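You operate a simulated robot arm through the tools that you are given. There is no shell and no other tool.

Carry out the task below with a simulated robot arm. There is one attempt and no reset: what you move stays moved.

Task
Turn the star wheel on the drawer cabinet to 1 and lock it.
Fine: loosen the red star knob and pull the red pin; then push the pin in and tighten the knob.

The check looks at the end state, three seconds after you hand in, the way a careful person would. Anything else that was tipped, shoved, dropped, spilled or broken makes it a failure.

Robot
A 7-joint arm with a two-finger parallel gripper, fixed in place. Base frame: the origin is at the foot of the arm, x ahead of it, y to its left, z up. Readings come in mm, degrees, newtons and seconds.
Its first joint turns from -166.0 to 166.0 degrees. Payload 4.4 kg.
The TCP is the grasp point between the finger pads, 23 mm short of the fingertips. In the tool frame z runs along the fingers and y along their closing line. Largest opening 94 mm; finger width 38, thickness 10; the body of the gripper, 54 by 96 mm, starts 39 mm behind the TCP.
Orientation is that of the tool frame in the base frame, as a unit quaternion [x, y, z, w]. With the fingers straight down and closing along the base's y, the tool's x points along the base's -x, its y along +y and its z along -z.

Tools
- The arm moves only by the tool arm_command. Its arguments are lists of equal length, an entry for each row: "slide": the shift along the tool's x, y, z in mm, a list of three; "turn": the turn, a rotation vector about the tool's x, y, z in degrees, a list of three. In form: {"slide": [[x, y, z], ...], "turn": [[rx, ry, rz], ...]}. A call has 1 to 20 rows; each row is the pose to reach, as a shift and turn from the pose commanded when the call began, along the tool's axes at that moment. "fingers" is the finger opening in mm, from 0 to 94, set as the call begins (left out, the last holds). A row lasts 0.2 s, in which the tool goes at most 50 mm and 8.6 degrees; a call with a longer step from one row to the next is refused whole, and so is a gripper value outside its range. Where a pose cannot be reached the arm comes as near as it can. A force on the tool above 50 N (or 10 N above the force at the start of the call, whichever is more), or a blocked arm, ends the call early, and 0.2 s more pass. The fingers move at their own pace (about 72 mm/s each) and stop on an object; they squeeze with about 24 N. The grip force told is the motor's: it shows also when the fingers shut on nothing. Time passes only in rows, and 0.2 s behind the last, so rows that repeat a pose let the fingers close. It gives the time, the measured TCP pose, the force on the tool (base axes), the opening and the grip force at its end, in the units of the frame above (readings bear some noise), with the torque about the TCP (base axes, N m) and any sound that the robot's microphone picked up, and new pictures: "show" is both (left out), scene, wrist or none.
- Cameras (640 x 400 px; columns grow to the right, rows downward): "scene" is fixed at [399.3, -650.5, 1420.3]; the picture's right is [0.85, -0.53, 0.00], its down [-0.23, -0.37, -0.90] and it looks along [0.48, 0.76, -0.43] (base axes); focal length 375 px, centre (320, 200). "wrist" rides on the gripper at [86, 16, -74] in the tool frame; the picture's right is [-0.18, 0.98, 0.00], its down [-0.58, -0.11, -0.81] and it looks along [-0.79, -0.15, 0.59] (tool axes); focal length 243 px, centre (320, 200).
- pixel_to_xyz(camera, pixels): for up to 12 pixels [column, row] of the newest picture of that camera ("zoom" is the newest enlarged one), the place [x, y, z] in the base frame of the surface seen there, good to about 2 mm. It takes no simulated time.
- close_up(camera, box): a new picture of the part [left, top, right, bottom] of that camera's present view, enlarged. It takes no simulated time.
- sign_off(): hands the job in; it is judged then, once.

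Open the gripper and draw the arm clear of the work before you hand the job in, unless the task says otherwise.

The tools are called after "Call:" by a JSON object that holds its "fn" and its "kwargs". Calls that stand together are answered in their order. arm_command: Moves the arm, as the interface text tells. Its arguments: {"type":"object","properties":{"slide":{"type":"array","items":{"type":"array","items":{"type":"number"}}},"turn":{"type":"array","items":{"type":"array","items":{"type":"number"}}},"fingers":{"type":"number"},"show":{"type":"string","enum":["both","scene","wrist","none"]}},"required":["slide","turn"]} The other tools are called the same way: pixel_to_xyz (camera, pixels) gives the place of the surface under pixels of a picture; close_up (camera, box) takes an enlarged picture of a part of a camera's view; sign_off () hands the job in.

At the start:

```text
time_s: 0.0
ee_pos: [675.0, -57.7, 1155.4]
ee_rot: [0.0, 1.0, 0.001, -0.001]
ft_force: [0.2, 0.4, -0.3]
wrist_torque: [0.0, -0.03, 0.0]
grip_width: 93.9
grasp_force: 0.0
```

scene: 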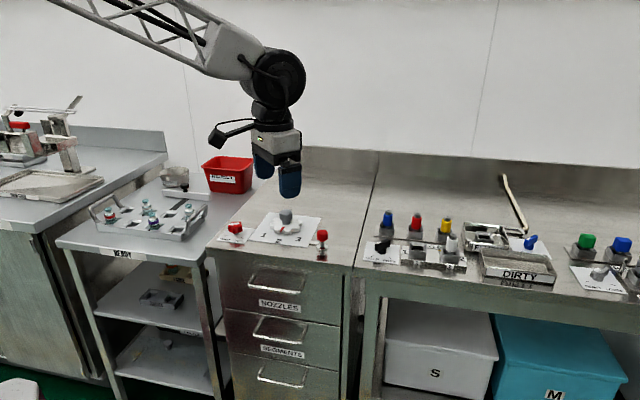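
wrist: 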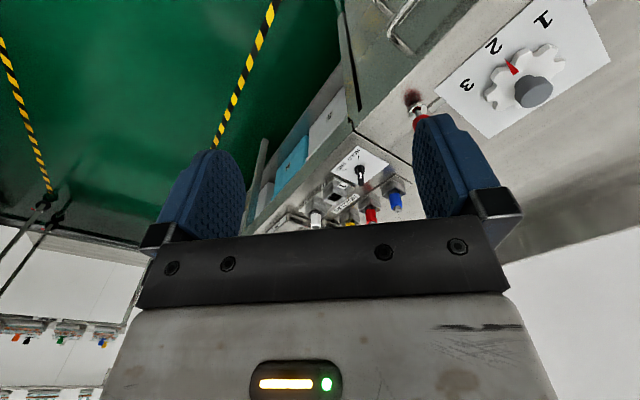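

I start by enlarging the star-wheel area on the drawer cabinet, around (285,230) in the scene picture, and the wrist view at (520,80).

Call:
{"fn": "close_up", "kwargs": {"camera": "scene", "box": [205, 195, 349, 285]}}

Call:
{"fn": "close_up", "kwargs": {"camera": "wrist", "box": [380, 0, 640, 162]}}

```text
4.44 times, centred on (277, 240) of scene
```

zoom: 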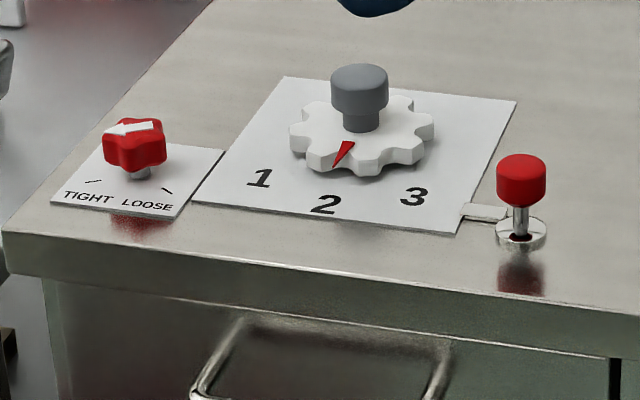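

```text
2.46 times, centred on (510, 81) of wrist
```

zoom: 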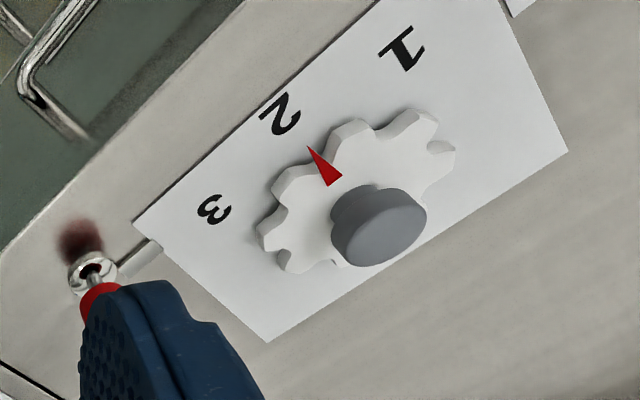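

The red star knob is at about (235,228), the wheel hub at (286,212), the pin at (322,235) in the scene. I re-take the scene zoom so I can measure places on it.

Call:
{"fn": "close_up", "kwargs": {"camera": "scene", "box": [205, 195, 349, 285]}}

Call:
{"fn": "pixel_to_xyz", "kwargs": {"camera": "scene", "pixels": [[290, 160], [280, 205], [360, 215], [330, 200]]}}

```text
4.44 times, centred on (277, 240) of scene
```

zoom: 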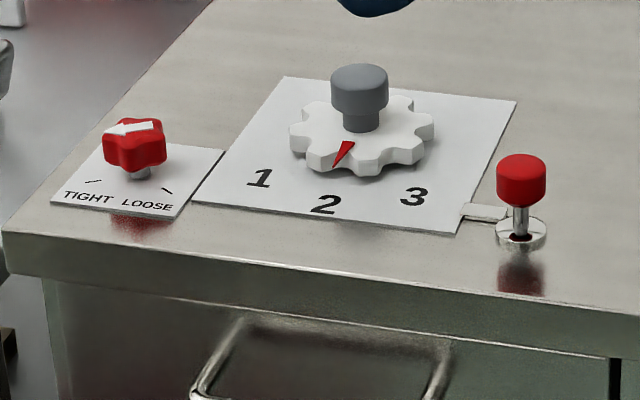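

```text
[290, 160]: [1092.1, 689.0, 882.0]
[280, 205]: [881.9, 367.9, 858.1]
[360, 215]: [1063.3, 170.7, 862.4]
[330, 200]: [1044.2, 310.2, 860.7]
```

I measure the knob, wheel hub, pointer, digits, pin and card corners from this zoom.

Call:
{"fn": "pixel_to_xyz", "kwargs": {"camera": "zoom", "pixels": [[135, 128], [135, 150], [110, 130], [158, 125], [138, 173], [358, 72], [358, 100], [352, 125], [346, 145], [336, 166], [380, 130], [300, 130]]}}

Call:
{"fn": "pixel_to_xyz", "kwargs": {"camera": "zoom", "pixels": [[521, 160], [521, 185], [521, 218], [505, 232], [538, 235], [485, 210], [260, 178], [325, 204], [413, 197], [285, 78], [516, 100], [458, 232]]}}

Call:
{"fn": "pixel_to_xyz", "kwargs": {"camera": "zoom", "pixels": [[93, 181], [167, 190], [53, 203], [173, 217], [222, 150], [195, 200], [300, 270], [125, 250], [295, 160], [430, 130], [400, 105], [400, 300]]}}

```text
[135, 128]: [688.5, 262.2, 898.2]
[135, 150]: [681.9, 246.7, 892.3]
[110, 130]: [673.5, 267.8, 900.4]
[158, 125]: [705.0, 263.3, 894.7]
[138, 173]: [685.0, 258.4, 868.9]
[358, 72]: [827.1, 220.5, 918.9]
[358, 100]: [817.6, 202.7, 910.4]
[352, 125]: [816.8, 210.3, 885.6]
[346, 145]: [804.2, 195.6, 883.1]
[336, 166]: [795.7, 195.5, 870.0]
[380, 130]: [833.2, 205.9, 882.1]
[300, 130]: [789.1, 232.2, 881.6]
```

```text
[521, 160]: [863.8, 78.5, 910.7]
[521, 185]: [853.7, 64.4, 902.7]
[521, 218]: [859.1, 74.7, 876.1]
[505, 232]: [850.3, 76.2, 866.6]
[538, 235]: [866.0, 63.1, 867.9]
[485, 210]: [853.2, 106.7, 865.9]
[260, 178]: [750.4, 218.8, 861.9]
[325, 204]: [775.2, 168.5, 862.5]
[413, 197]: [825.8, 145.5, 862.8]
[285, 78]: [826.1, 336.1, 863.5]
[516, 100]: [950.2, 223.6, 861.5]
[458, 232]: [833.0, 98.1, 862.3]
```

```text
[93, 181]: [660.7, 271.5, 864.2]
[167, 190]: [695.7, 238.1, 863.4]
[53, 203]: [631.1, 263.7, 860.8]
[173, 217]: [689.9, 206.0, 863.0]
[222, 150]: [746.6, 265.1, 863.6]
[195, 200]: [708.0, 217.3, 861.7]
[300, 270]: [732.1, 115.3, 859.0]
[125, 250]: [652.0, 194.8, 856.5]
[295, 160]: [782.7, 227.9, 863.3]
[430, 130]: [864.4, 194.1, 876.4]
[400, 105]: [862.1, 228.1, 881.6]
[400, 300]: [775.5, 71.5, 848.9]
```

The cabinet is yawed about 45°: wheel centre near (829,217), digit 1 at angle about 180°, 2 at 225°, 3 at 270°. The knob is near (689,263) with its arrow at TIGHT and the pin is near (859,71). I move to a viewing pose behind the knob, staying high.

Call:
{"fn": "arm_command", "kwargs": {"slide": [[7, 39, 14], [14, 78, 28], [21, 117, 42], [28, 156, 56], [35, 195, 70], [42, 234, 84], [49, 273, 98], [56, 312, 112]], "turn": [[0, 0, 0], [0, 0, 0], [0, 0, 0], [0, 0, 0], [0, 0, 0], [0, 0, 0], [0, 0, 0], [0, 0, 0]], "show": "both"}}

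```text
time_s: 1.8
ee_pos: [621.9, 253.9, 1045.5]
ee_rot: [0.0, 1.0, 0.0, 0.0]
ft_force: [-0.5, 0.8, 0.4]
wrist_torque: [0.0, 0.01, -0.01]
grip_width: 94.1
grasp_force: 0.1
```

scene: 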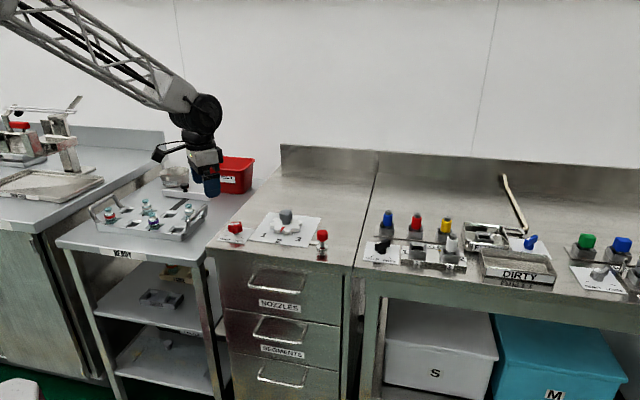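
wrist: 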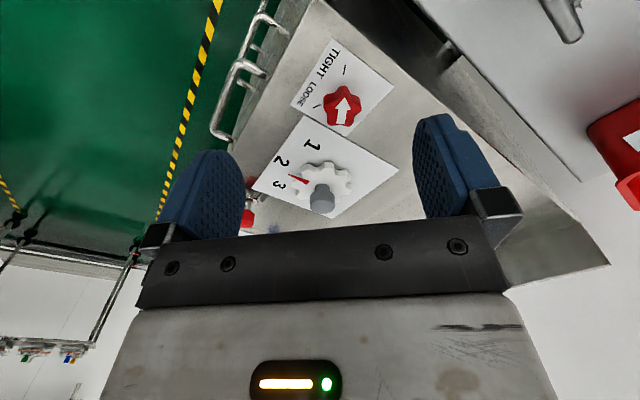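

The wrist camera now sees the knob at (342,107) and the wheel at (322,185). I enlarge that for arrow angles and lobe count.

Call:
{"fn": "close_up", "kwargs": {"camera": "wrist", "box": [240, 20, 432, 140]}}

Call:
{"fn": "pixel_to_xyz", "kwargs": {"camera": "wrist", "pixels": [[342, 98], [342, 107], [342, 120], [345, 71], [317, 107], [311, 146], [282, 162], [276, 183], [301, 180], [322, 190], [250, 215]]}}

```text
3.33 times, centred on (336, 80) of wrist
```

zoom: 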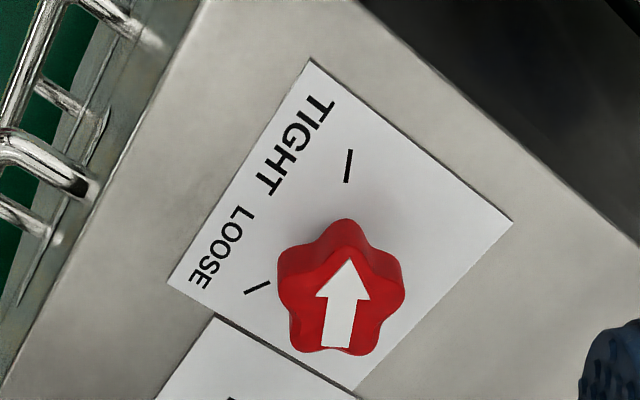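

```text
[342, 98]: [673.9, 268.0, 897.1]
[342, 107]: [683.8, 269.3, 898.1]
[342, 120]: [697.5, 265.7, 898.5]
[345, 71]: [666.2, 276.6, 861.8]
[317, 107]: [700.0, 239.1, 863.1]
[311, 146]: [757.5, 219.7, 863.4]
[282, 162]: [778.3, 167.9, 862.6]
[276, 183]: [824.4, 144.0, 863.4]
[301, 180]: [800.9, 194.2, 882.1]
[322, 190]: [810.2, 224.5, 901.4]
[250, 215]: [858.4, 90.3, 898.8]
```

The knob has five lobes with the arrow on one lobe, pointing at the TIGHT tick. I measure arrow tip, tail, the tick ends and the lobe outline on this zoom.

Call:
{"fn": "pixel_to_xyz", "kwargs": {"camera": "zoom", "pixels": [[349, 262], [334, 344], [350, 151], [347, 181], [246, 293], [268, 284], [344, 240], [285, 290], [305, 345], [370, 345], [398, 285], [342, 300]]}}

Call:
{"fn": "pixel_to_xyz", "kwargs": {"camera": "zoom", "pixels": [[309, 62], [510, 223], [170, 281], [352, 386], [345, 225], [340, 235]]}}

```text
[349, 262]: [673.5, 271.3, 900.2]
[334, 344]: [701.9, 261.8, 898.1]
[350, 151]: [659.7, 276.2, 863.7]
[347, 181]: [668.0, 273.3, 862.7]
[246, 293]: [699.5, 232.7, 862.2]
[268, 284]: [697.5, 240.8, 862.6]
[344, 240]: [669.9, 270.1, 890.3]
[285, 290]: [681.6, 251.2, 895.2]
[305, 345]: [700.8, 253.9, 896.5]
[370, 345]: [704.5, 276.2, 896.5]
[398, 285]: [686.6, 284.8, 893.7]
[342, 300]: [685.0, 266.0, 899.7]
```

```text
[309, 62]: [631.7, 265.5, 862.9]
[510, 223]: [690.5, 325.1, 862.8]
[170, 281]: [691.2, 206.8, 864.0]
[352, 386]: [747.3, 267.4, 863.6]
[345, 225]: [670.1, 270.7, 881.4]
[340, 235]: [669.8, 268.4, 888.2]
```

Knob centre is about (690,266), top at z≈899, arrow at about 163° (on TIGHT); LOOSE is about 120° anticlockwise from above. I move over the knob at z≈1000 and turn the tool so the fingers close across a lobe and its opposite valley (line at ~56°).

Call:
{"fn": "arm_command", "kwargs": {"slide": [[-14, 2.4, 9], [-28, 4.8, 18], [-42, 7.2, 27], [-56, 9.6, 36], [-68, 12, 45], [-68, 12, 45]], "turn": [[0, 0, 7], [0, 0, 14], [0, 0, 21], [0, 0, 28], [0, 0, 34], [0, 0, 34]], "show": "both"}}

```text
time_s: 3.2
ee_pos: [687.0, 268.8, 1000.9]
ee_rot: [0.293, 0.956, 0.0, 0.0]
ft_force: [1.4, 1.1, -0.3]
wrist_torque: [0.02, 0.01, -0.01]
grip_width: 94.0
grasp_force: 0.1
```

scene: 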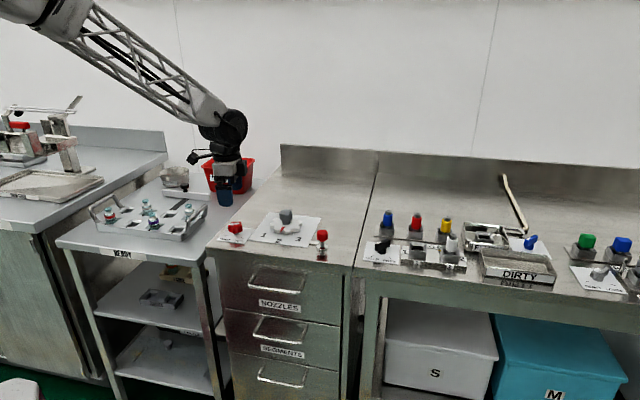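
wrist: 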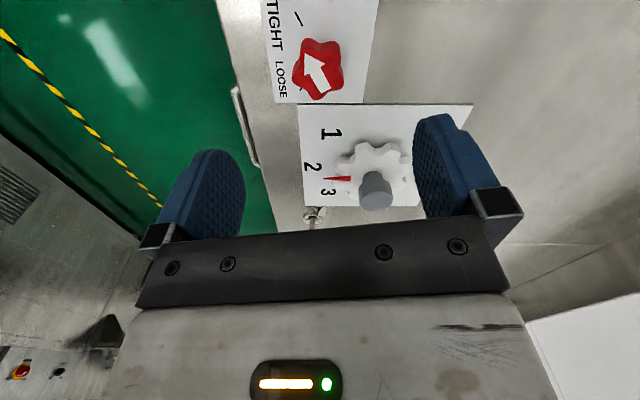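

Tool line is at 56° as wanted. I hold still a moment to see how noisy the pose reading is.

Call:
{"fn": "arm_command", "kwargs": {"slide": [[0, 0, 0]], "turn": [[0, 0, 0]], "show": "none"}}

Call:
{"fn": "arm_command", "kwargs": {"slide": [[0, 0, 0]], "turn": [[0, 0, 0]], "show": "none"}}

Call:
{"fn": "arm_command", "kwargs": {"slide": [[0, 0, 0]], "turn": [[0, 0, 0]], "show": "none"}}

Call:
{"fn": "close_up", "kwargs": {"camera": "wrist", "box": [230, 0, 470, 150]}}

```text
time_s: 3.6
ee_pos: [686.8, 268.0, 1000.0]
ee_rot: [0.292, 0.956, 0.0, 0.0]
ft_force: [0.4, -0.2, 0.2]
wrist_torque: [0.02, 0.02, -0.02]
grip_width: 94.1
grasp_force: 0.1
```

```text
time_s: 4.0
ee_pos: [688.3, 267.5, 1000.4]
ee_rot: [0.292, 0.956, 0.0, 0.001]
ft_force: [-0.9, -0.6, 0.7]
wrist_torque: [0.02, -0.04, 0.0]
grip_width: 93.9
grasp_force: 0.0
```

```text
time_s: 4.4
ee_pos: [688.6, 267.2, 1000.7]
ee_rot: [0.293, 0.956, -0.001, 0.0]
ft_force: [-0.1, 1.4, 0.3]
wrist_torque: [-0.02, 0.02, 0.03]
grip_width: 94.3
grasp_force: 0.1
```

```text
2.67 times, centred on (350, 75) of wrist
```

zoom: 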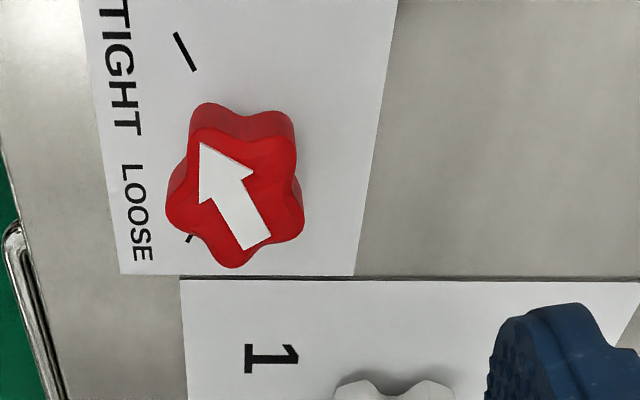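

Averaged pose is about (687.8,267.8,1000.4), noise about 1 mm. I measure the knob outline again from this side.

Call:
{"fn": "pixel_to_xyz", "kwargs": {"camera": "zoom", "pixels": [[202, 150], [254, 240], [232, 190], [210, 122], [280, 130], [175, 195], [228, 255], [292, 220], [295, 170], [178, 35], [193, 68], [240, 180]]}}

```text
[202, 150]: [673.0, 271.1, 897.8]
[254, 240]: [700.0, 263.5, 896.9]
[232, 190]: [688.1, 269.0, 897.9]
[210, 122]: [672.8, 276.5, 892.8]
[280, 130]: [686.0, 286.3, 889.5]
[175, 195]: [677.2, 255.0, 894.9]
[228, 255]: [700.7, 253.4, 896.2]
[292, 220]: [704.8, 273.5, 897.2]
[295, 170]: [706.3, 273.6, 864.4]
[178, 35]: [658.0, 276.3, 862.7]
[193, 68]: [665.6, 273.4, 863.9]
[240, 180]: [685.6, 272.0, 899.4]
```

Knob centre confirmed at about (690,266.5). I descend with the fingers open to TCP z≈893 (fingertips ~870, above the card at 863).

Call:
{"fn": "arm_command", "kwargs": {"slide": [[-2.5, -1.2, 25], [-2.5, -1.2, 50], [-2.5, -1.2, 72], [-2.5, -1.2, 88], [-2.5, -1.2, 100], [-2.5, -1.2, 107], [-2.5, -1.2, 107]], "turn": [[0, 0, 0], [0, 0, 0], [0, 0, 0], [0, 0, 0], [0, 0, 0], [0, 0, 0], [0, 0, 0]], "show": "both"}}

```text
time_s: 6.0
ee_pos: [690.0, 262.6, 890.7]
ee_rot: [0.292, 0.957, 0.0, 0.0]
ft_force: [-0.1, 0.0, 0.6]
wrist_torque: [-0.01, -0.02, -0.01]
grip_width: 94.0
grasp_force: 0.1
```

scene: 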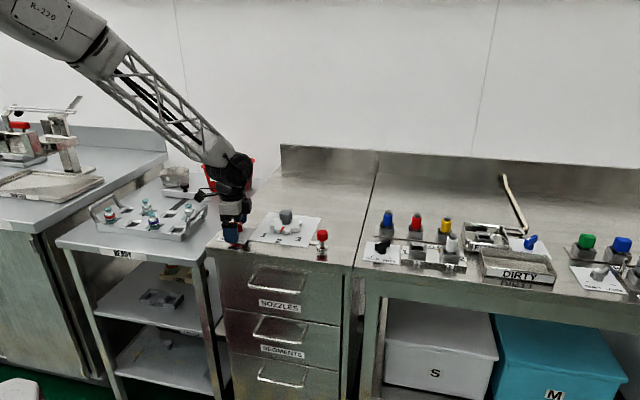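
wrist: 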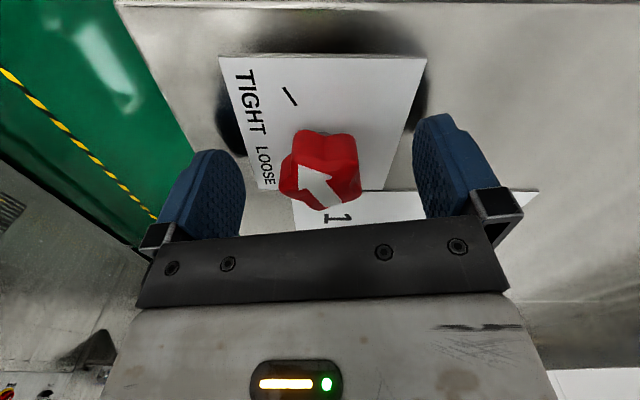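

The knob sits between the fingers at (320,168). I take a couple of settle readings before closing.

Call:
{"fn": "arm_command", "kwargs": {"slide": [[0, 0, 0], [0, 0, 0]], "turn": [[0, 0, 0], [0, 0, 0]], "show": "none"}}

Call:
{"fn": "arm_command", "kwargs": {"slide": [[0, 0, 0]], "turn": [[0, 0, 0]], "show": "none"}}

Call:
{"fn": "arm_command", "kwargs": {"slide": [[0, 0, 0]], "turn": [[0, 0, 0]], "show": "none"}}

Call:
{"fn": "pixel_to_xyz", "kwargs": {"camera": "wrist", "pixels": [[304, 172], [322, 205], [318, 185], [285, 180], [357, 190], [345, 140], [305, 137], [240, 180], [422, 175]]}}

```text
time_s: 6.6
ee_pos: [689.7, 264.0, 889.5]
ee_rot: [0.291, 0.957, 0.0, -0.001]
ft_force: [0.4, -0.8, 0.4]
wrist_torque: [-0.03, 0.01, -0.02]
grip_width: 93.7
grasp_force: 0.1
```

```text
time_s: 7.0
ee_pos: [690.1, 263.2, 889.8]
ee_rot: [0.292, 0.956, 0.0, 0.0]
ft_force: [0.3, -0.9, 0.0]
wrist_torque: [0.01, 0.08, -0.02]
grip_width: 94.1
grasp_force: 0.0
```

```text
time_s: 7.4
ee_pos: [690.4, 264.9, 891.6]
ee_rot: [0.292, 0.957, 0.0, 0.0]
ft_force: [0.2, -0.4, 0.1]
wrist_torque: [-0.01, 0.02, 0.03]
grip_width: 93.8
grasp_force: 0.0
```

```text
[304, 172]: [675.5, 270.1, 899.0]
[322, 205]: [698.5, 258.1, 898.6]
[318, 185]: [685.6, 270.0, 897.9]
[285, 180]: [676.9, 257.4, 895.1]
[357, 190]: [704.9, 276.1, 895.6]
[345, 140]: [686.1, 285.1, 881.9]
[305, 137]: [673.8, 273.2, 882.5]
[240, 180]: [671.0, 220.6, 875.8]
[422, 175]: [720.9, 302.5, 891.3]
```

Mean reading is about (690.0,263.8,890.4), ~2 mm off in y and low in z; I nudge it, then close.

Call:
{"fn": "arm_command", "kwargs": {"slide": [[1.6, 1.1, -2.6], [1.6, 1.1, -2.6]], "turn": [[0, 0, 0], [0, 0, 0]], "show": "none"}}

Call:
{"fn": "arm_command", "kwargs": {"slide": [[0, 0, 0], [0, 0, 0], [0, 0, 0], [0, 0, 0]], "turn": [[0, 0, 0], [0, 0, 0], [0, 0, 0], [0, 0, 0]], "fingers": 0, "show": "both"}}

```text
time_s: 8.0
ee_pos: [689.2, 264.9, 893.6]
ee_rot: [0.293, 0.956, 0.0, 0.001]
ft_force: [0.3, -0.9, -0.4]
wrist_torque: [0.04, -0.01, -0.03]
grip_width: 93.9
grasp_force: 0.2
```

```text
time_s: 9.0
ee_pos: [688.7, 264.0, 893.3]
ee_rot: [0.292, 0.956, 0.0, 0.0]
ft_force: [13.0, 17.3, -7.0]
wrist_torque: [-0.17, -0.15, 0.02]
grip_width: 38.6
grasp_force: 45.0
```

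scene: 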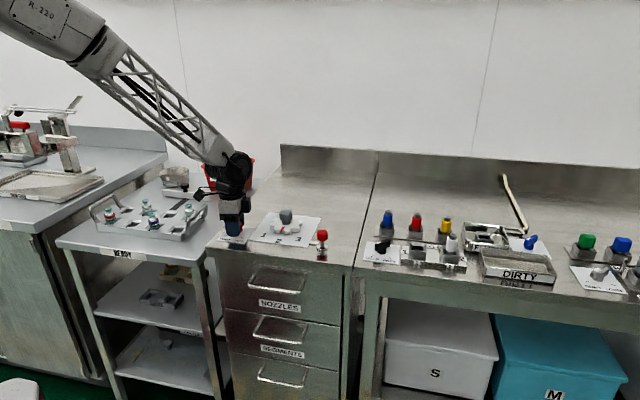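
wrist: 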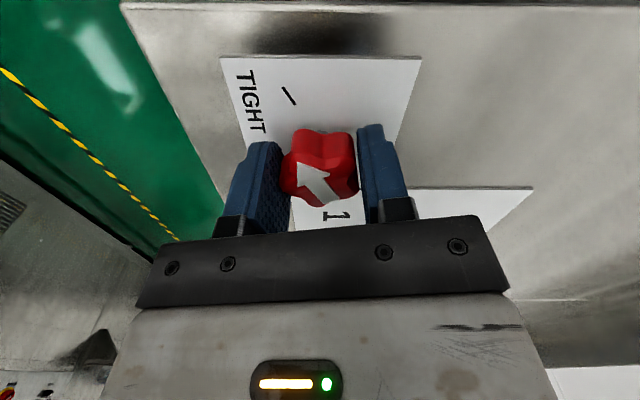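

The fingers hold the knob at 38.6 mm, but a side force of ~21 N along tool +y shows the knob is slightly off-centre; I shift along +y to relieve it.

Call:
{"fn": "arm_command", "kwargs": {"slide": [[0, 0.7, 0], [0, 1.4, 0], [0, 1.4, 0]], "turn": [[0, 0, 0], [0, 0, 0], [0, 0, 0]], "show": "none"}}

```text
time_s: 9.8
ee_pos: [688.2, 265.9, 893.1]
ee_rot: [0.293, 0.956, 0.0, 0.0]
ft_force: [5.4, -32.8, 5.1]
wrist_torque: [-0.44, -0.64, 0.02]
grip_width: 38.3
grasp_force: 45.4
```

Overshot: now about -24 N. I go back half.

Call:
{"fn": "arm_command", "kwargs": {"slide": [[0, -0.6, 0], [0, -0.6, 0]], "turn": [[0, 0, 0], [0, 0, 0]], "show": "none"}}

```text
time_s: 10.4
ee_pos: [689.9, 265.3, 893.6]
ee_rot: [0.292, 0.956, 0.0, 0.0]
ft_force: [18.1, -30.2, 1.5]
wrist_torque: [-0.37, 0.52, 0.01]
grip_width: 38.7
grasp_force: 44.3
```

There's still ~32 N along tool -x; I shift the tool that way by 1 mm to relieve it.

Call:
{"fn": "arm_command", "kwargs": {"slide": [[-0.5, -0.3, 0], [-1.0, -0.4, 0], [-1.0, -0.4, 0]], "turn": [[0, 0, 0], [0, 0, 0], [0, 0, 0]], "show": "none"}}

```text
time_s: 11.2
ee_pos: [688.8, 265.1, 895.4]
ee_rot: [0.292, 0.956, -0.001, 0.0]
ft_force: [28.3, 6.0, -28.8]
wrist_torque: [0.03, -0.51, 0.02]
grip_width: 38.4
grasp_force: 45.1
```

Forces wander by ±30 N with sub-millimetre execution scatter, which is tolerable under the 50 N limit. I now lower slightly and start turning the knob anticlockwise (tool -z) by 30° to see how it responds.

Call:
{"fn": "arm_command", "kwargs": {"slide": [[-0.4, 0.4, 0.7], [-0.5, 0.4, 0.7], [-0.7, 0.4, 0.7], [-0.8, 0.5, 0.7], [-0.9, 0.6, 0.7], [-1.0, 0.6, 0.7], [-1.0, 0.6, 0.7]], "turn": [[0, 0, 0], [0, 0, -6], [0, 0, -12], [0, 0, -18], [0, 0, -24], [0, 0, -30], [0, 0, -30]], "show": "both"}}

```text
time_s: 12.8
ee_pos: [691.9, 265.6, 893.4]
ee_rot: [0.035, 0.999, 0.001, 0.0]
ft_force: [-9.4, -38.4, 7.5]
wrist_torque: [-0.66, 0.15, 0.08]
grip_width: 37.9
grasp_force: 45.3
```

scene: 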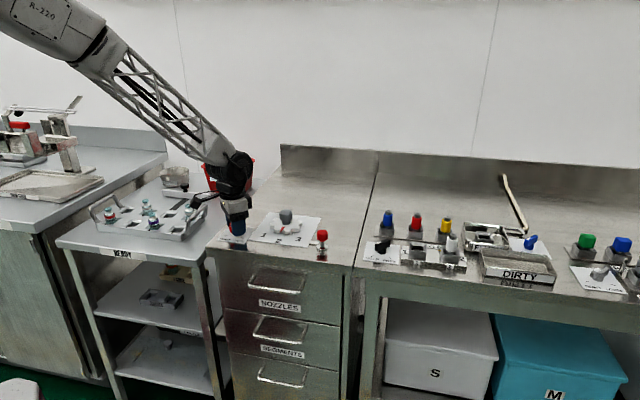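
wrist: 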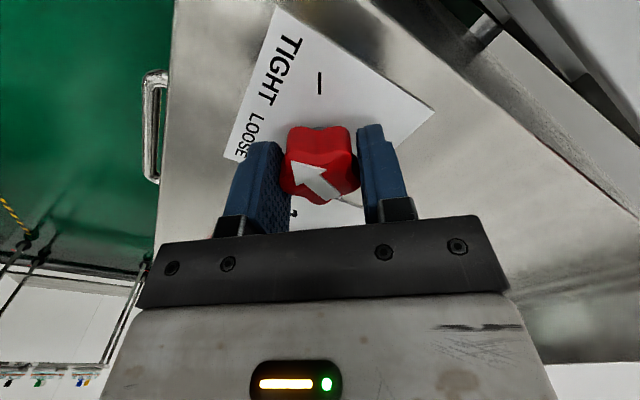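

The knob turned along with the gripper (arrow rotated, torque small). Side force is -38 N in y, so I shift -y a little and continue for another 45°.

Call:
{"fn": "arm_command", "kwargs": {"slide": [[0, -0.9, 0], [-0.1, -0.9, 0], [-0.2, -0.9, 0], [-0.4, -0.8, 0], [-0.5, -0.7, 0], [-0.6, -0.6, 0], [-0.7, -0.6, 0], [-0.7, -0.5, 0], [-0.7, -0.5, 0]], "turn": [[0, 0, 0], [0, 0, -6], [0, 0, -12], [0, 0, -18], [0, 0, -24], [0, 0, -30], [0, 0, -36], [0, 0, -45], [0, 0, -45]], "show": "wrist"}}

```text
refused: row 8 steps farther than a row can; nothing moved
```

Row 8 stepped 9°; I resend it with 7.5° steps or less.

Call:
{"fn": "arm_command", "kwargs": {"slide": [[0, -0.9, 0], [-0.1, -0.9, 0], [-0.2, -0.9, 0], [-0.4, -0.8, 0], [-0.5, -0.7, 0], [-0.6, -0.6, 0], [-0.7, -0.6, 0], [-0.7, -0.5, 0], [-0.7, -0.5, 0]], "turn": [[0, 0, 0], [0, 0, -6], [0, 0, -12], [0, 0, -18], [0, 0, -25], [0, 0, -32], [0, 0, -39], [0, 0, -45], [0, 0, -45]], "show": "wrist"}}

```text
time_s: 14.9
ee_pos: [689.8, 265.3, 894.0]
ee_rot: [-0.351, 0.936, 0.001, -0.001]
ft_force: [-10.3, 12.2, -0.1]
wrist_torque: [-0.03, -0.53, -0.01]
grip_width: 37.5
grasp_force: 44.7
stopped in row 9: the force on the tool passed its limit at 51 N (the readings are from after the stop); the commanded pose is now the measured one
```

wrist: 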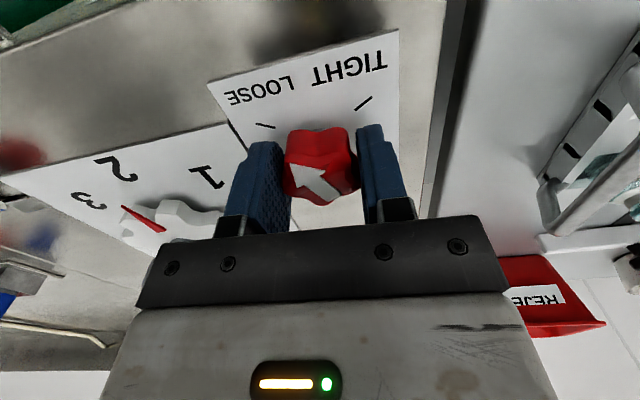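

75° done; the arrow is approaching LOOSE (tick at (265,125)). I continue another 44°.

Call:
{"fn": "arm_command", "kwargs": {"slide": [[-0.1, 0, 0], [-0.3, 0, 0], [-0.4, 0.1, 0], [-0.5, 0.1, 0], [-0.6, 0.2, 0], [-0.7, 0.3, 0], [-0.8, 0.3, 0]], "turn": [[0, 0, -6], [0, 0, -12], [0, 0, -18], [0, 0, -25], [0, 0, -32], [0, 0, -38], [0, 0, -44]], "show": "wrist"}}

```text
time_s: 15.9
ee_pos: [688.8, 264.0, 892.8]
ee_rot: [-0.549, 0.836, 0.0, -0.003]
ft_force: [-18.3, 3.8, 9.0]
wrist_torque: [-0.22, -0.01, -0.01]
grip_width: 37.3
grasp_force: 45.0
stopped in row 5: the force on the tool passed its limit at 56 N (the readings are from after the stop); the commanded pose is now the measured one
```

wrist: 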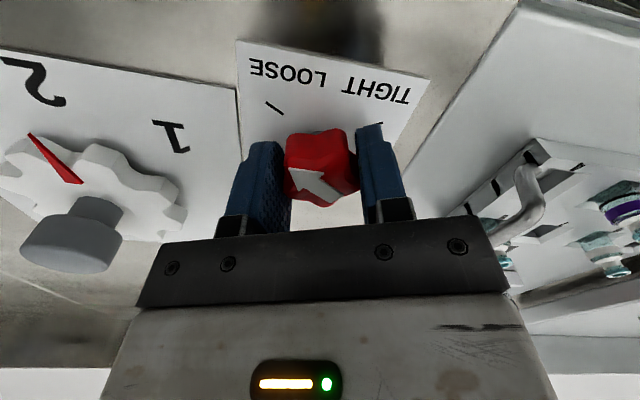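

100° done, stopped by a side-force peak (not torque). I continue the last 20° with a small relieving shift.

Call:
{"fn": "arm_command", "kwargs": {"slide": [[0, 0.5, 0], [-0.1, 0.5, 0], [-0.2, 0.5, 0], [-0.3, 0.6, 0], [-0.4, 0.6, 0], [-0.4, 0.6, 0]], "turn": [[0, 0, -4], [0, 0, -8], [0, 0, -12], [0, 0, -16], [0, 0, -20], [0, 0, -20]], "show": "wrist"}}

```text
time_s: 17.4
ee_pos: [689.1, 265.6, 894.0]
ee_rot: [-0.686, 0.728, 0.001, -0.002]
ft_force: [-6.6, 2.1, 1.1]
wrist_torque: [-0.17, -0.45, -0.73]
grip_width: 38.6
grasp_force: 45.1
```

wrist: 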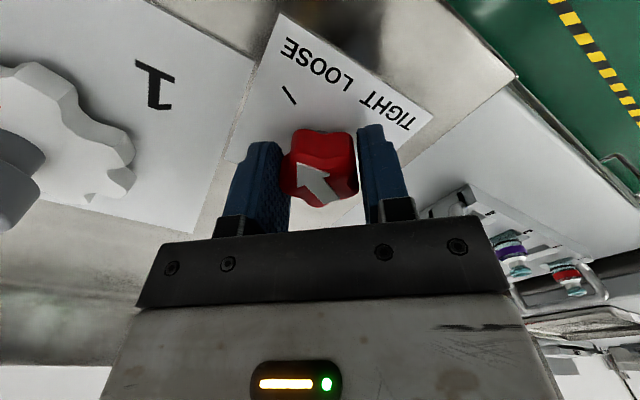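

Now 120° with a torque of 0.73 N m building – the LOOSE stop. I open the fingers and then rise straight up.

Call:
{"fn": "arm_command", "kwargs": {"slide": [[0, 0, 0], [0, 0, 0], [0, 0, 0]], "turn": [[0, 0, 0], [0, 0, 0], [0, 0, 0]], "fingers": 94, "show": "none"}}

Call:
{"fn": "arm_command", "kwargs": {"slide": [[0, 0, -20], [0, 0, -55], [0, 0, -90], [0, 0, -125], [0, 0, -125]], "turn": [[0, 0, 0], [0, 0, 0], [0, 0, 0], [0, 0, 0], [0, 0, 0]], "show": "both"}}

Call:
{"fn": "close_up", "kwargs": {"camera": "scene", "box": [205, 195, 349, 285]}}

```text
time_s: 18.1
ee_pos: [689.6, 266.2, 894.6]
ee_rot: [-0.685, 0.728, 0.001, -0.001]
ft_force: [0.4, 0.1, -0.1]
wrist_torque: [-0.03, -0.03, 0.0]
grip_width: 94.0
grasp_force: 0.1
```

```text
time_s: 19.4
ee_pos: [690.5, 264.4, 1017.9]
ee_rot: [-0.686, 0.728, 0.001, -0.002]
ft_force: [1.1, 0.8, -0.2]
wrist_torque: [-0.02, 0.03, 0.02]
grip_width: 94.1
grasp_force: 0.0
```

scene: 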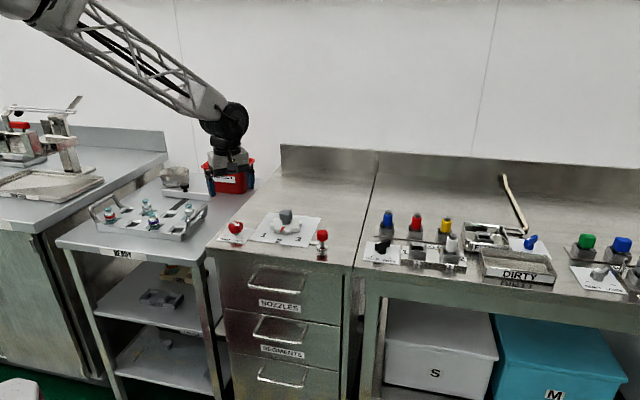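
wrist: 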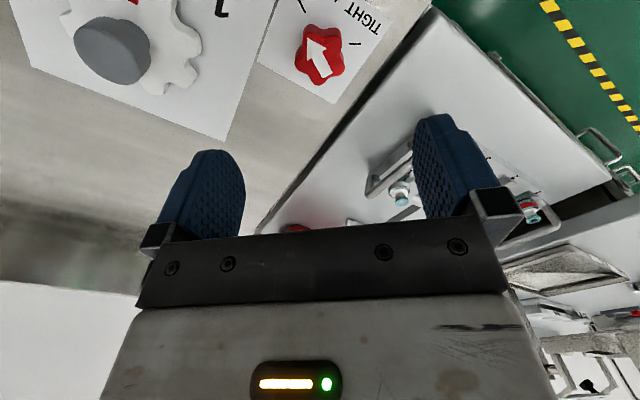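

```text
4.44 times, centred on (277, 240) of scene
```

zoom: 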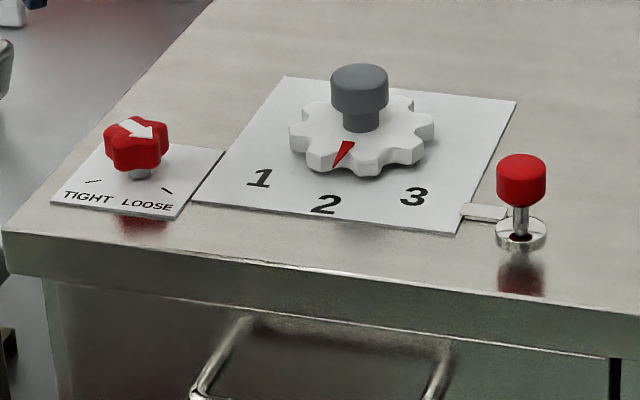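

The arrow now points at LOOSE. Next the pin: I travel at z≈1018 to a viewing pose just short of it, turning the tool back to yaw 0.

Call:
{"fn": "arm_command", "kwargs": {"slide": [[15.2, -10.1, 0], [30.5, -20.2, 0], [45.8, -30.3, 0], [61, -40.4, 0], [76.3, -50.5, 0], [91.5, -60.5, 0], [106.8, -70.6, 0], [122, -80.7, 0], [137.3, -90.8, 0], [152.6, -100.9, 0], [168, -111, 0], [183.1, -121, 0], [183.1, -121, 0]], "turn": [[0, 0, 7.2], [0, 0, 14.4], [0, 0, 21.6], [0, 0, 28.8], [0, 0, 36], [0, 0, 43.2], [0, 0, 50.4], [0, 0, 57.6], [0, 0, 64.8], [0, 0, 72], [0, 0, 79.2], [0, 0, 86.6], [0, 0, 86.6]], "show": "both"}}

Call:
{"fn": "close_up", "kwargs": {"camera": "wrist", "box": [220, 20, 460, 170]}}

```text
time_s: 22.1
ee_pos: [800.4, 73.7, 1017.2]
ee_rot: [0.002, 1.0, -0.001, -0.001]
ft_force: [-0.3, -0.4, -0.2]
wrist_torque: [0.01, -0.01, -0.01]
grip_width: 94.1
grasp_force: 0.0
```

scene: 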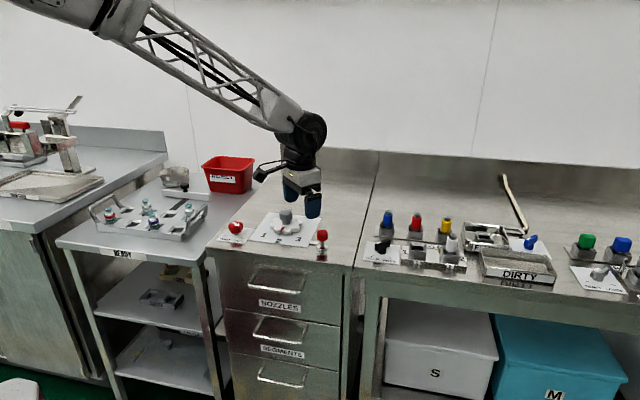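
wrist: 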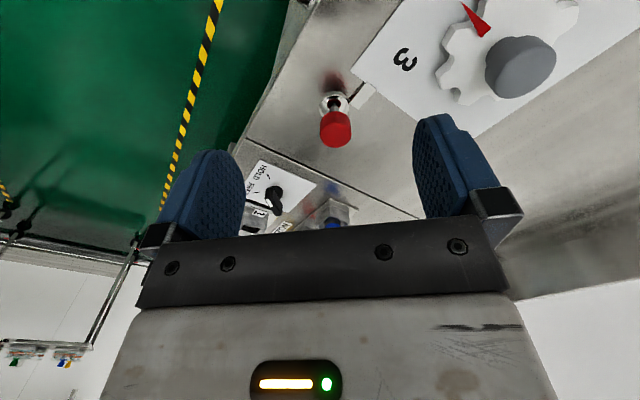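

```text
2.67 times, centred on (340, 95) of wrist
```

zoom: 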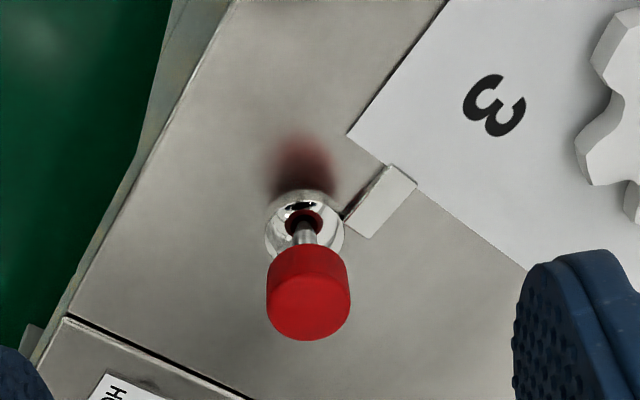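

The pin cap shows at zoom (308,295) with the flange around (305,228). I measure it.

Call:
{"fn": "pixel_to_xyz", "kwargs": {"camera": "zoom", "pixels": [[308, 330], [308, 308], [308, 285], [280, 308], [340, 305], [308, 262], [304, 236], [268, 235], [342, 238], [303, 195], [300, 207], [380, 200]]}}

Call:
{"fn": "arm_command", "kwargs": {"slide": [[0, 0, 0]], "turn": [[0, 0, 0]], "show": "none"}}

Call:
{"fn": "arm_command", "kwargs": {"slide": [[0, 0, 0]], "turn": [[0, 0, 0]], "show": "none"}}

Call:
{"fn": "arm_command", "kwargs": {"slide": [[0, 0, 0]], "turn": [[0, 0, 0]], "show": "none"}}

```text
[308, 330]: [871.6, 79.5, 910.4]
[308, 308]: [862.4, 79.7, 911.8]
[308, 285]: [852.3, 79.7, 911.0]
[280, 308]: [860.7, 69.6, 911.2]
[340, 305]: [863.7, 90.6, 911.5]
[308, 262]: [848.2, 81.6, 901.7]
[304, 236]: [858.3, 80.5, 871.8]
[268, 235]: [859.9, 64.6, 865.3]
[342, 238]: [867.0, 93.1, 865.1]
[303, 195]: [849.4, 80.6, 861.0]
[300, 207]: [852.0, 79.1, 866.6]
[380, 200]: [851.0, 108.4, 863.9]
```

```text
time_s: 22.6
ee_pos: [799.9, 74.9, 1018.3]
ee_rot: [0.001, 1.0, 0.0, -0.002]
ft_force: [-0.6, -0.2, 0.4]
wrist_torque: [-0.02, -0.01, 0.0]
grip_width: 94.0
grasp_force: 0.0
```

```text
time_s: 22.9
ee_pos: [801.8, 74.5, 1016.6]
ee_rot: [0.001, 1.0, -0.001, -0.001]
ft_force: [0.0, -0.7, -0.2]
wrist_torque: [0.0, -0.02, -0.02]
grip_width: 93.9
grasp_force: 0.2
```

```text
time_s: 23.4
ee_pos: [800.5, 74.8, 1017.1]
ee_rot: [0.0, 1.0, -0.001, -0.001]
ft_force: [-0.8, -0.1, 0.0]
wrist_torque: [0.02, 0.03, -0.03]
grip_width: 94.0
grasp_force: 0.1
```

Pin cap centre is about (863,79.8), top z 911. I go above it and descend to about z 905 with the fingers open.

Call:
{"fn": "arm_command", "kwargs": {"slide": [[-31, 2.7, 0], [-62.3, 5.3, 0], [-62.3, 5.3, 30], [-62.3, 5.3, 60], [-62.3, 5.3, 85], [-62.3, 5.3, 102], [-62.3, 5.3, 112], [-62.3, 5.3, 112]], "turn": [[0, 0, 0], [0, 0, 0], [0, 0, 0], [0, 0, 0], [0, 0, 0], [0, 0, 0], [0, 0, 0], [0, 0, 0]], "show": "both"}}

Call:
{"fn": "arm_command", "kwargs": {"slide": [[0, 0, 0]], "turn": [[0, 0, 0]], "show": "none"}}

Call:
{"fn": "arm_command", "kwargs": {"slide": [[0, 0, 0]], "turn": [[0, 0, 0]], "show": "none"}}

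Call:
{"fn": "pixel_to_xyz", "kwargs": {"camera": "wrist", "pixels": [[320, 165], [320, 180], [320, 195], [305, 175], [340, 175]]}}

```text
time_s: 25.1
ee_pos: [861.0, 79.4, 904.1]
ee_rot: [0.0, 1.0, 0.0, -0.001]
ft_force: [0.1, -0.2, -0.4]
wrist_torque: [0.01, 0.02, -0.01]
grip_width: 94.2
grasp_force: 0.1
```

scene: 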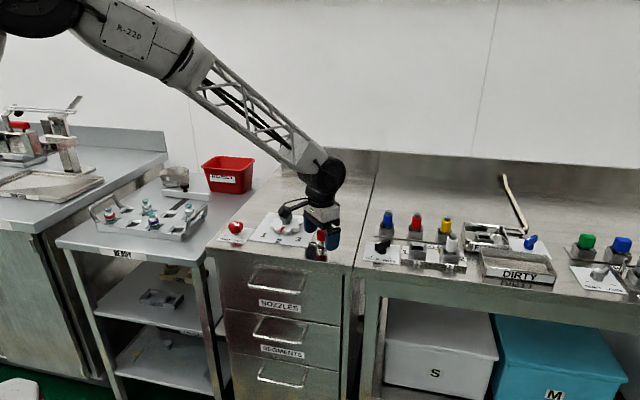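
wrist: 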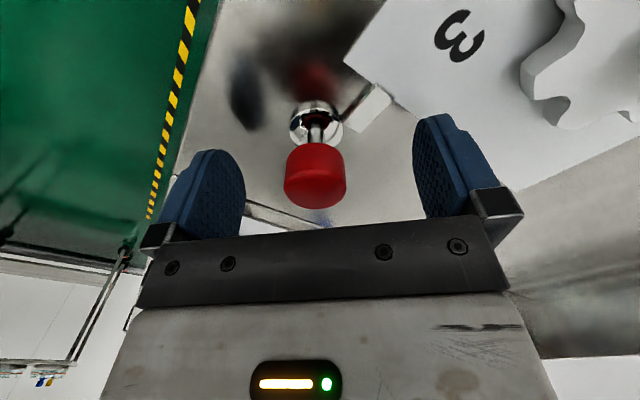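

```text
time_s: 25.6
ee_pos: [861.8, 80.4, 904.5]
ee_rot: [0.001, 1.0, 0.0, -0.002]
ft_force: [0.6, 0.5, 0.2]
wrist_torque: [-0.02, 0.02, -0.05]
grip_width: 94.1
grasp_force: 0.1
```

```text
time_s: 25.9
ee_pos: [861.3, 79.9, 904.2]
ee_rot: [0.001, 1.0, 0.0, -0.002]
ft_force: [0.7, -0.3, 0.3]
wrist_torque: [0.02, 0.0, -0.01]
grip_width: 93.9
grasp_force: 0.0
```

```text
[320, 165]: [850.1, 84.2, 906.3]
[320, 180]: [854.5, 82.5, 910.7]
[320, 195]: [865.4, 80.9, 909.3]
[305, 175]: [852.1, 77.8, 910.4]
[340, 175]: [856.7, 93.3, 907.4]
```

TCP is at about (861.4,79.9,904.3), essentially on the cap axis. I nudge 1.5 mm forward and 3 mm down, then close on the cap.

Call:
{"fn": "arm_command", "kwargs": {"slide": [[-1.5, 0, 3], [-1.5, 0, 3]], "turn": [[0, 0, 0], [0, 0, 0]], "show": "none"}}

Call:
{"fn": "arm_command", "kwargs": {"slide": [[0, 0, 0], [0, 0, 0], [0, 0, 0], [0, 0, 0]], "turn": [[0, 0, 0], [0, 0, 0], [0, 0, 0], [0, 0, 0]], "fingers": 0, "show": "wrist"}}

```text
time_s: 26.6
ee_pos: [862.8, 81.5, 901.0]
ee_rot: [0.001, 1.0, -0.001, -0.002]
ft_force: [0.2, 0.1, 0.5]
wrist_torque: [0.03, 0.0, -0.02]
grip_width: 93.6
grasp_force: 0.1
```

```text
time_s: 27.6
ee_pos: [861.0, 77.8, 901.2]
ee_rot: [0.002, 1.0, -0.001, -0.002]
ft_force: [-2.6, -9.7, 1.7]
wrist_torque: [-0.28, 0.1, -0.11]
grip_width: 29.3
grasp_force: 44.8
stopped in row 4: the force on the tool passed its limit at 52 N (the readings are from after the stop); the commanded pose is now the measured one
```

wrist: 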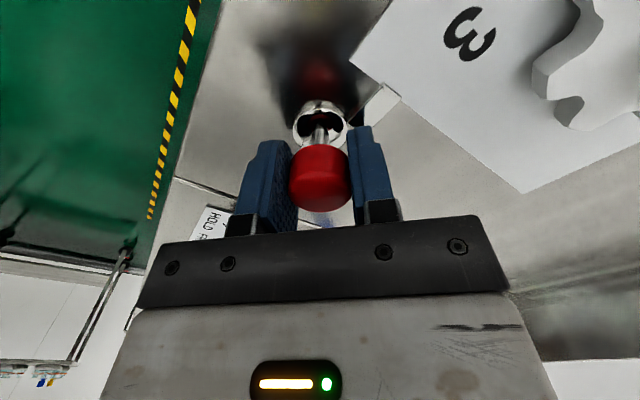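

The cap is held at 29.3 mm. I pull straight up gently by 10 mm and read the force.

Call:
{"fn": "arm_command", "kwargs": {"slide": [[0, 0, -2], [0, 0, -4], [0, 0, -6], [0, 0, -8], [0, 0, -10]], "turn": [[0, 0, 0], [0, 0, 0], [0, 0, 0], [0, 0, 0], [0, 0, 0]], "show": "wrist"}}

```text
time_s: 28.8
ee_pos: [861.6, 77.3, 911.4]
ee_rot: [0.001, 1.0, 0.0, -0.003]
ft_force: [-7.3, -22.9, -1.7]
wrist_torque: [-0.19, 0.56, -0.05]
grip_width: 29.5
grasp_force: 45.2
```

wrist: 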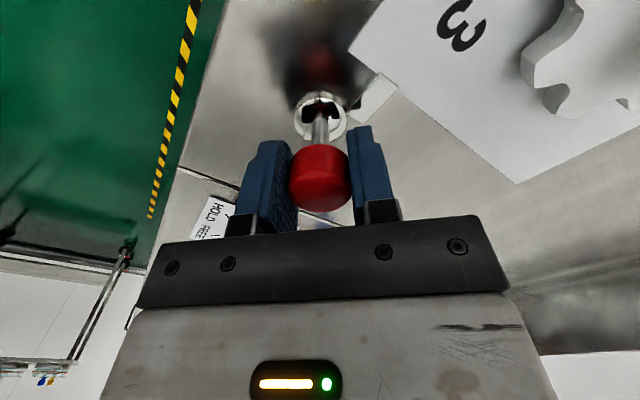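

The pin rises with the gripper and little vertical force. I pull another 10 mm while easing 0.7 mm toward -y.

Call:
{"fn": "arm_command", "kwargs": {"slide": [[0, -0.7, -2], [0, -0.7, -4], [0, -0.7, -6], [0, -0.7, -8], [0, -0.7, -10]], "turn": [[0, 0, 0], [0, 0, 0], [0, 0, 0], [0, 0, 0], [0, 0, 0]], "show": "wrist"}}

```text
time_s: 30.0
ee_pos: [862.6, 78.3, 922.4]
ee_rot: [0.001, 1.0, -0.001, -0.002]
ft_force: [-12.0, 12.7, -3.0]
wrist_torque: [0.1, -0.95, 0.03]
grip_width: 29.2
grasp_force: 45.2
```

wrist: 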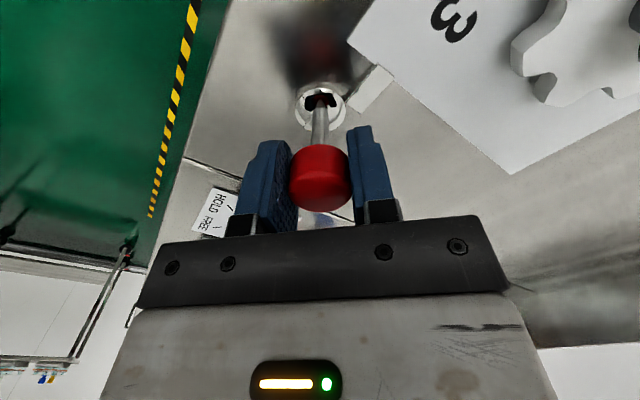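

Still rising freely (TCP z≈922, so ~21 mm out). I go another 8 mm in small steps, looking for the end stop.

Call:
{"fn": "arm_command", "kwargs": {"slide": [[0, 0, -2], [0, 0, -4], [0, 0, -6], [0, 0, -8]], "turn": [[0, 0, 0], [0, 0, 0], [0, 0, 0], [0, 0, 0]], "show": "wrist"}}

```text
time_s: 31.0
ee_pos: [862.5, 77.5, 927.6]
ee_rot: [0.002, 1.0, -0.002, -0.004]
ft_force: [-4.6, -13.2, -33.3]
wrist_torque: [-0.1, 0.17, -0.02]
grip_width: 29.5
grasp_force: 45.3
```

wrist: 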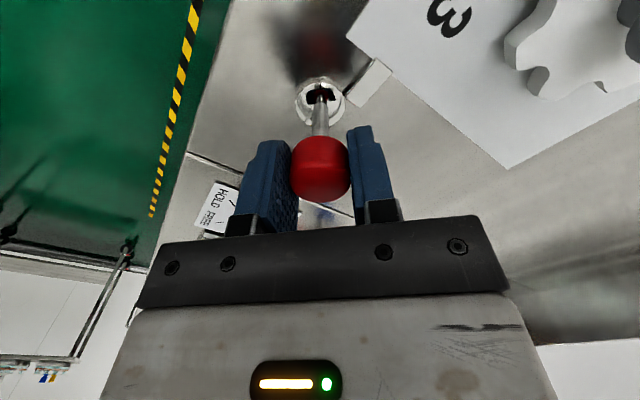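

The z force went to -33 N – the pin's end stop at about 25 mm. I ease down 1 mm, open, and check that the pin stays up.

Call:
{"fn": "arm_command", "kwargs": {"slide": [[0, 0, 1], [0, 0, 1]], "turn": [[0, 0, 0], [0, 0, 0]], "show": "none"}}

Call:
{"fn": "arm_command", "kwargs": {"slide": [[0, 0, 0], [0, 0, 0], [0, 0, 0]], "turn": [[0, 0, 0], [0, 0, 0], [0, 0, 0]], "fingers": 94, "show": "wrist"}}

```text
time_s: 31.6
ee_pos: [862.4, 77.9, 928.3]
ee_rot: [0.001, 1.0, -0.001, -0.002]
ft_force: [5.7, -26.8, -31.5]
wrist_torque: [-0.34, 0.11, -0.04]
grip_width: 29.3
grasp_force: 45.1
```

```text
time_s: 32.4
ee_pos: [861.4, 78.6, 928.0]
ee_rot: [0.002, 1.0, -0.001, -0.002]
ft_force: [0.1, 0.3, 0.1]
wrist_torque: [-0.01, 0.0, 0.02]
grip_width: 94.3
grasp_force: 0.2
```

wrist: 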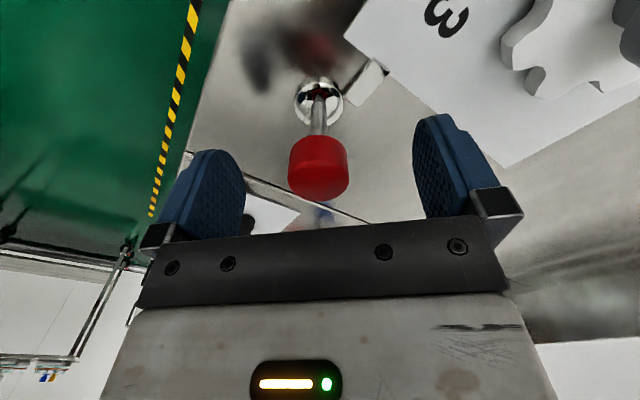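

The pin stays up after release. I rise clear and move to a viewing pose short of the wheel.

Call:
{"fn": "arm_command", "kwargs": {"slide": [[0, 0, -30], [0, 0, -70], [0, 0, -112], [32, 34, -112], [65, 68, -112], [98, 102, -112], [131, 136, -112], [131, 136, -112]], "turn": [[0, 0, 0], [0, 0, 0], [0, 0, 0], [0, 0, 0], [0, 0, 0], [0, 0, 0], [0, 0, 0], [0, 0, 0]], "show": "both"}}

Call:
{"fn": "close_up", "kwargs": {"camera": "scene", "box": [205, 195, 349, 285]}}

Call:
{"fn": "close_up", "kwargs": {"camera": "wrist", "box": [240, 40, 480, 190]}}

```text
time_s: 34.2
ee_pos: [732.1, 217.9, 1040.2]
ee_rot: [0.001, 1.0, -0.001, -0.001]
ft_force: [0.4, -0.4, 0.3]
wrist_torque: [0.02, -0.04, -0.02]
grip_width: 93.8
grasp_force: 0.1
```

scene: 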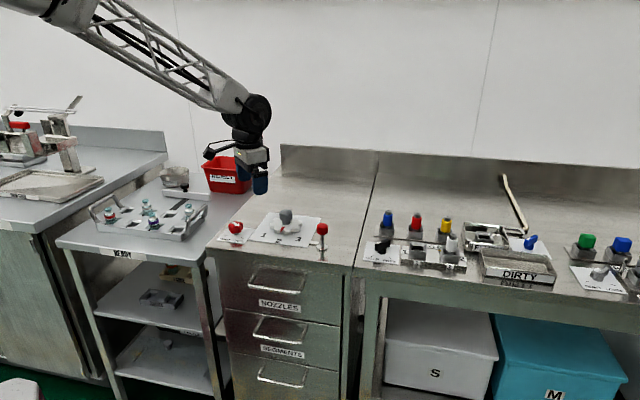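
wrist: 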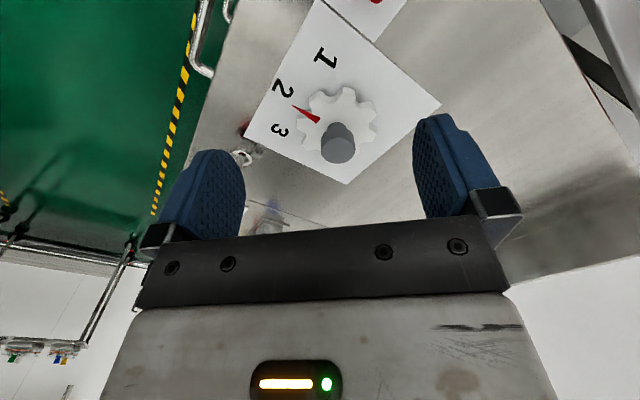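

```text
4.44 times, centred on (277, 240) of scene
```

zoom: 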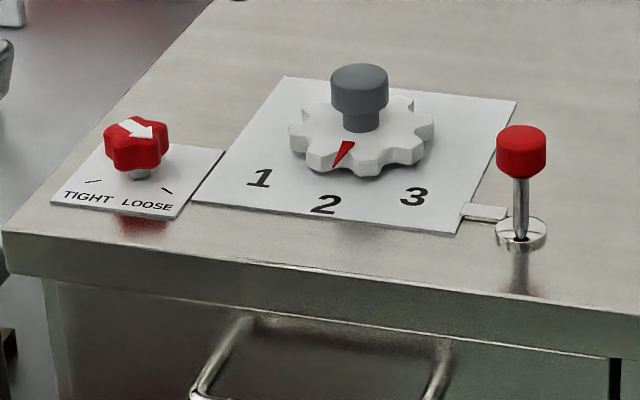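

```text
2.67 times, centred on (360, 115) of wrist
```

zoom: 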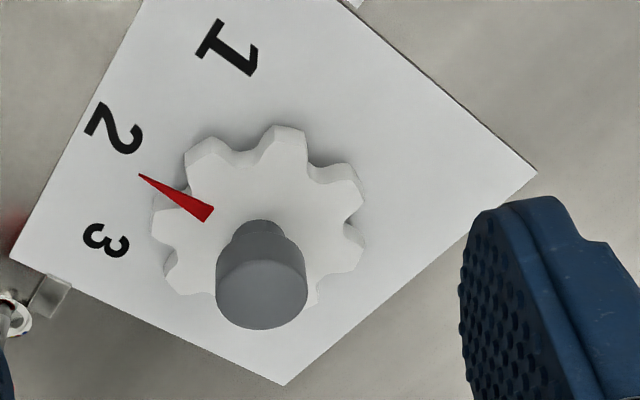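

The pin is up by about 24 mm and the knob stays LOOSE. I measure the pointer tip and base, the hub outline, the digits and the card corners on this zoom.

Call:
{"fn": "pixel_to_xyz", "kwargs": {"camera": "zoom", "pixels": [[150, 180], [175, 194], [205, 213], [262, 320], [262, 295], [262, 272], [225, 290], [300, 285], [255, 227], [228, 48], [115, 130], [107, 240]]}}

Call:
{"fn": "pixel_to_xyz", "kwargs": {"camera": "zoom", "pixels": [[12, 256], [533, 173], [285, 382], [200, 142], [285, 130], [355, 172], [360, 252], [315, 300], [180, 285], [158, 222], [170, 210], [190, 170]]}}

```text
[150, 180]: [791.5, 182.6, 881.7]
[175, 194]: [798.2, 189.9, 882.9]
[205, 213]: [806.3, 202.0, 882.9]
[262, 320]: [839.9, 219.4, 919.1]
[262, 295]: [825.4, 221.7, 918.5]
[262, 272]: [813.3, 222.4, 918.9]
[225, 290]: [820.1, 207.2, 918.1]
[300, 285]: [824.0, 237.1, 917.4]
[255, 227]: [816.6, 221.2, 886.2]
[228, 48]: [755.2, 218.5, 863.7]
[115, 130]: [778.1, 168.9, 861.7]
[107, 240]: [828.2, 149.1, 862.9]
```

```text
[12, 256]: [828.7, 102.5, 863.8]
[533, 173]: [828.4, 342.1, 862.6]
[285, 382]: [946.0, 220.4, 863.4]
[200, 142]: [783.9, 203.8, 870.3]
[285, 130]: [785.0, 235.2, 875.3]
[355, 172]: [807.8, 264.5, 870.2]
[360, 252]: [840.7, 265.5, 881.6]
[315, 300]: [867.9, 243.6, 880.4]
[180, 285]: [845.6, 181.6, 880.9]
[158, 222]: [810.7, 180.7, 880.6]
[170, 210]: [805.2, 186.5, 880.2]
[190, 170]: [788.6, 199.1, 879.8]
```

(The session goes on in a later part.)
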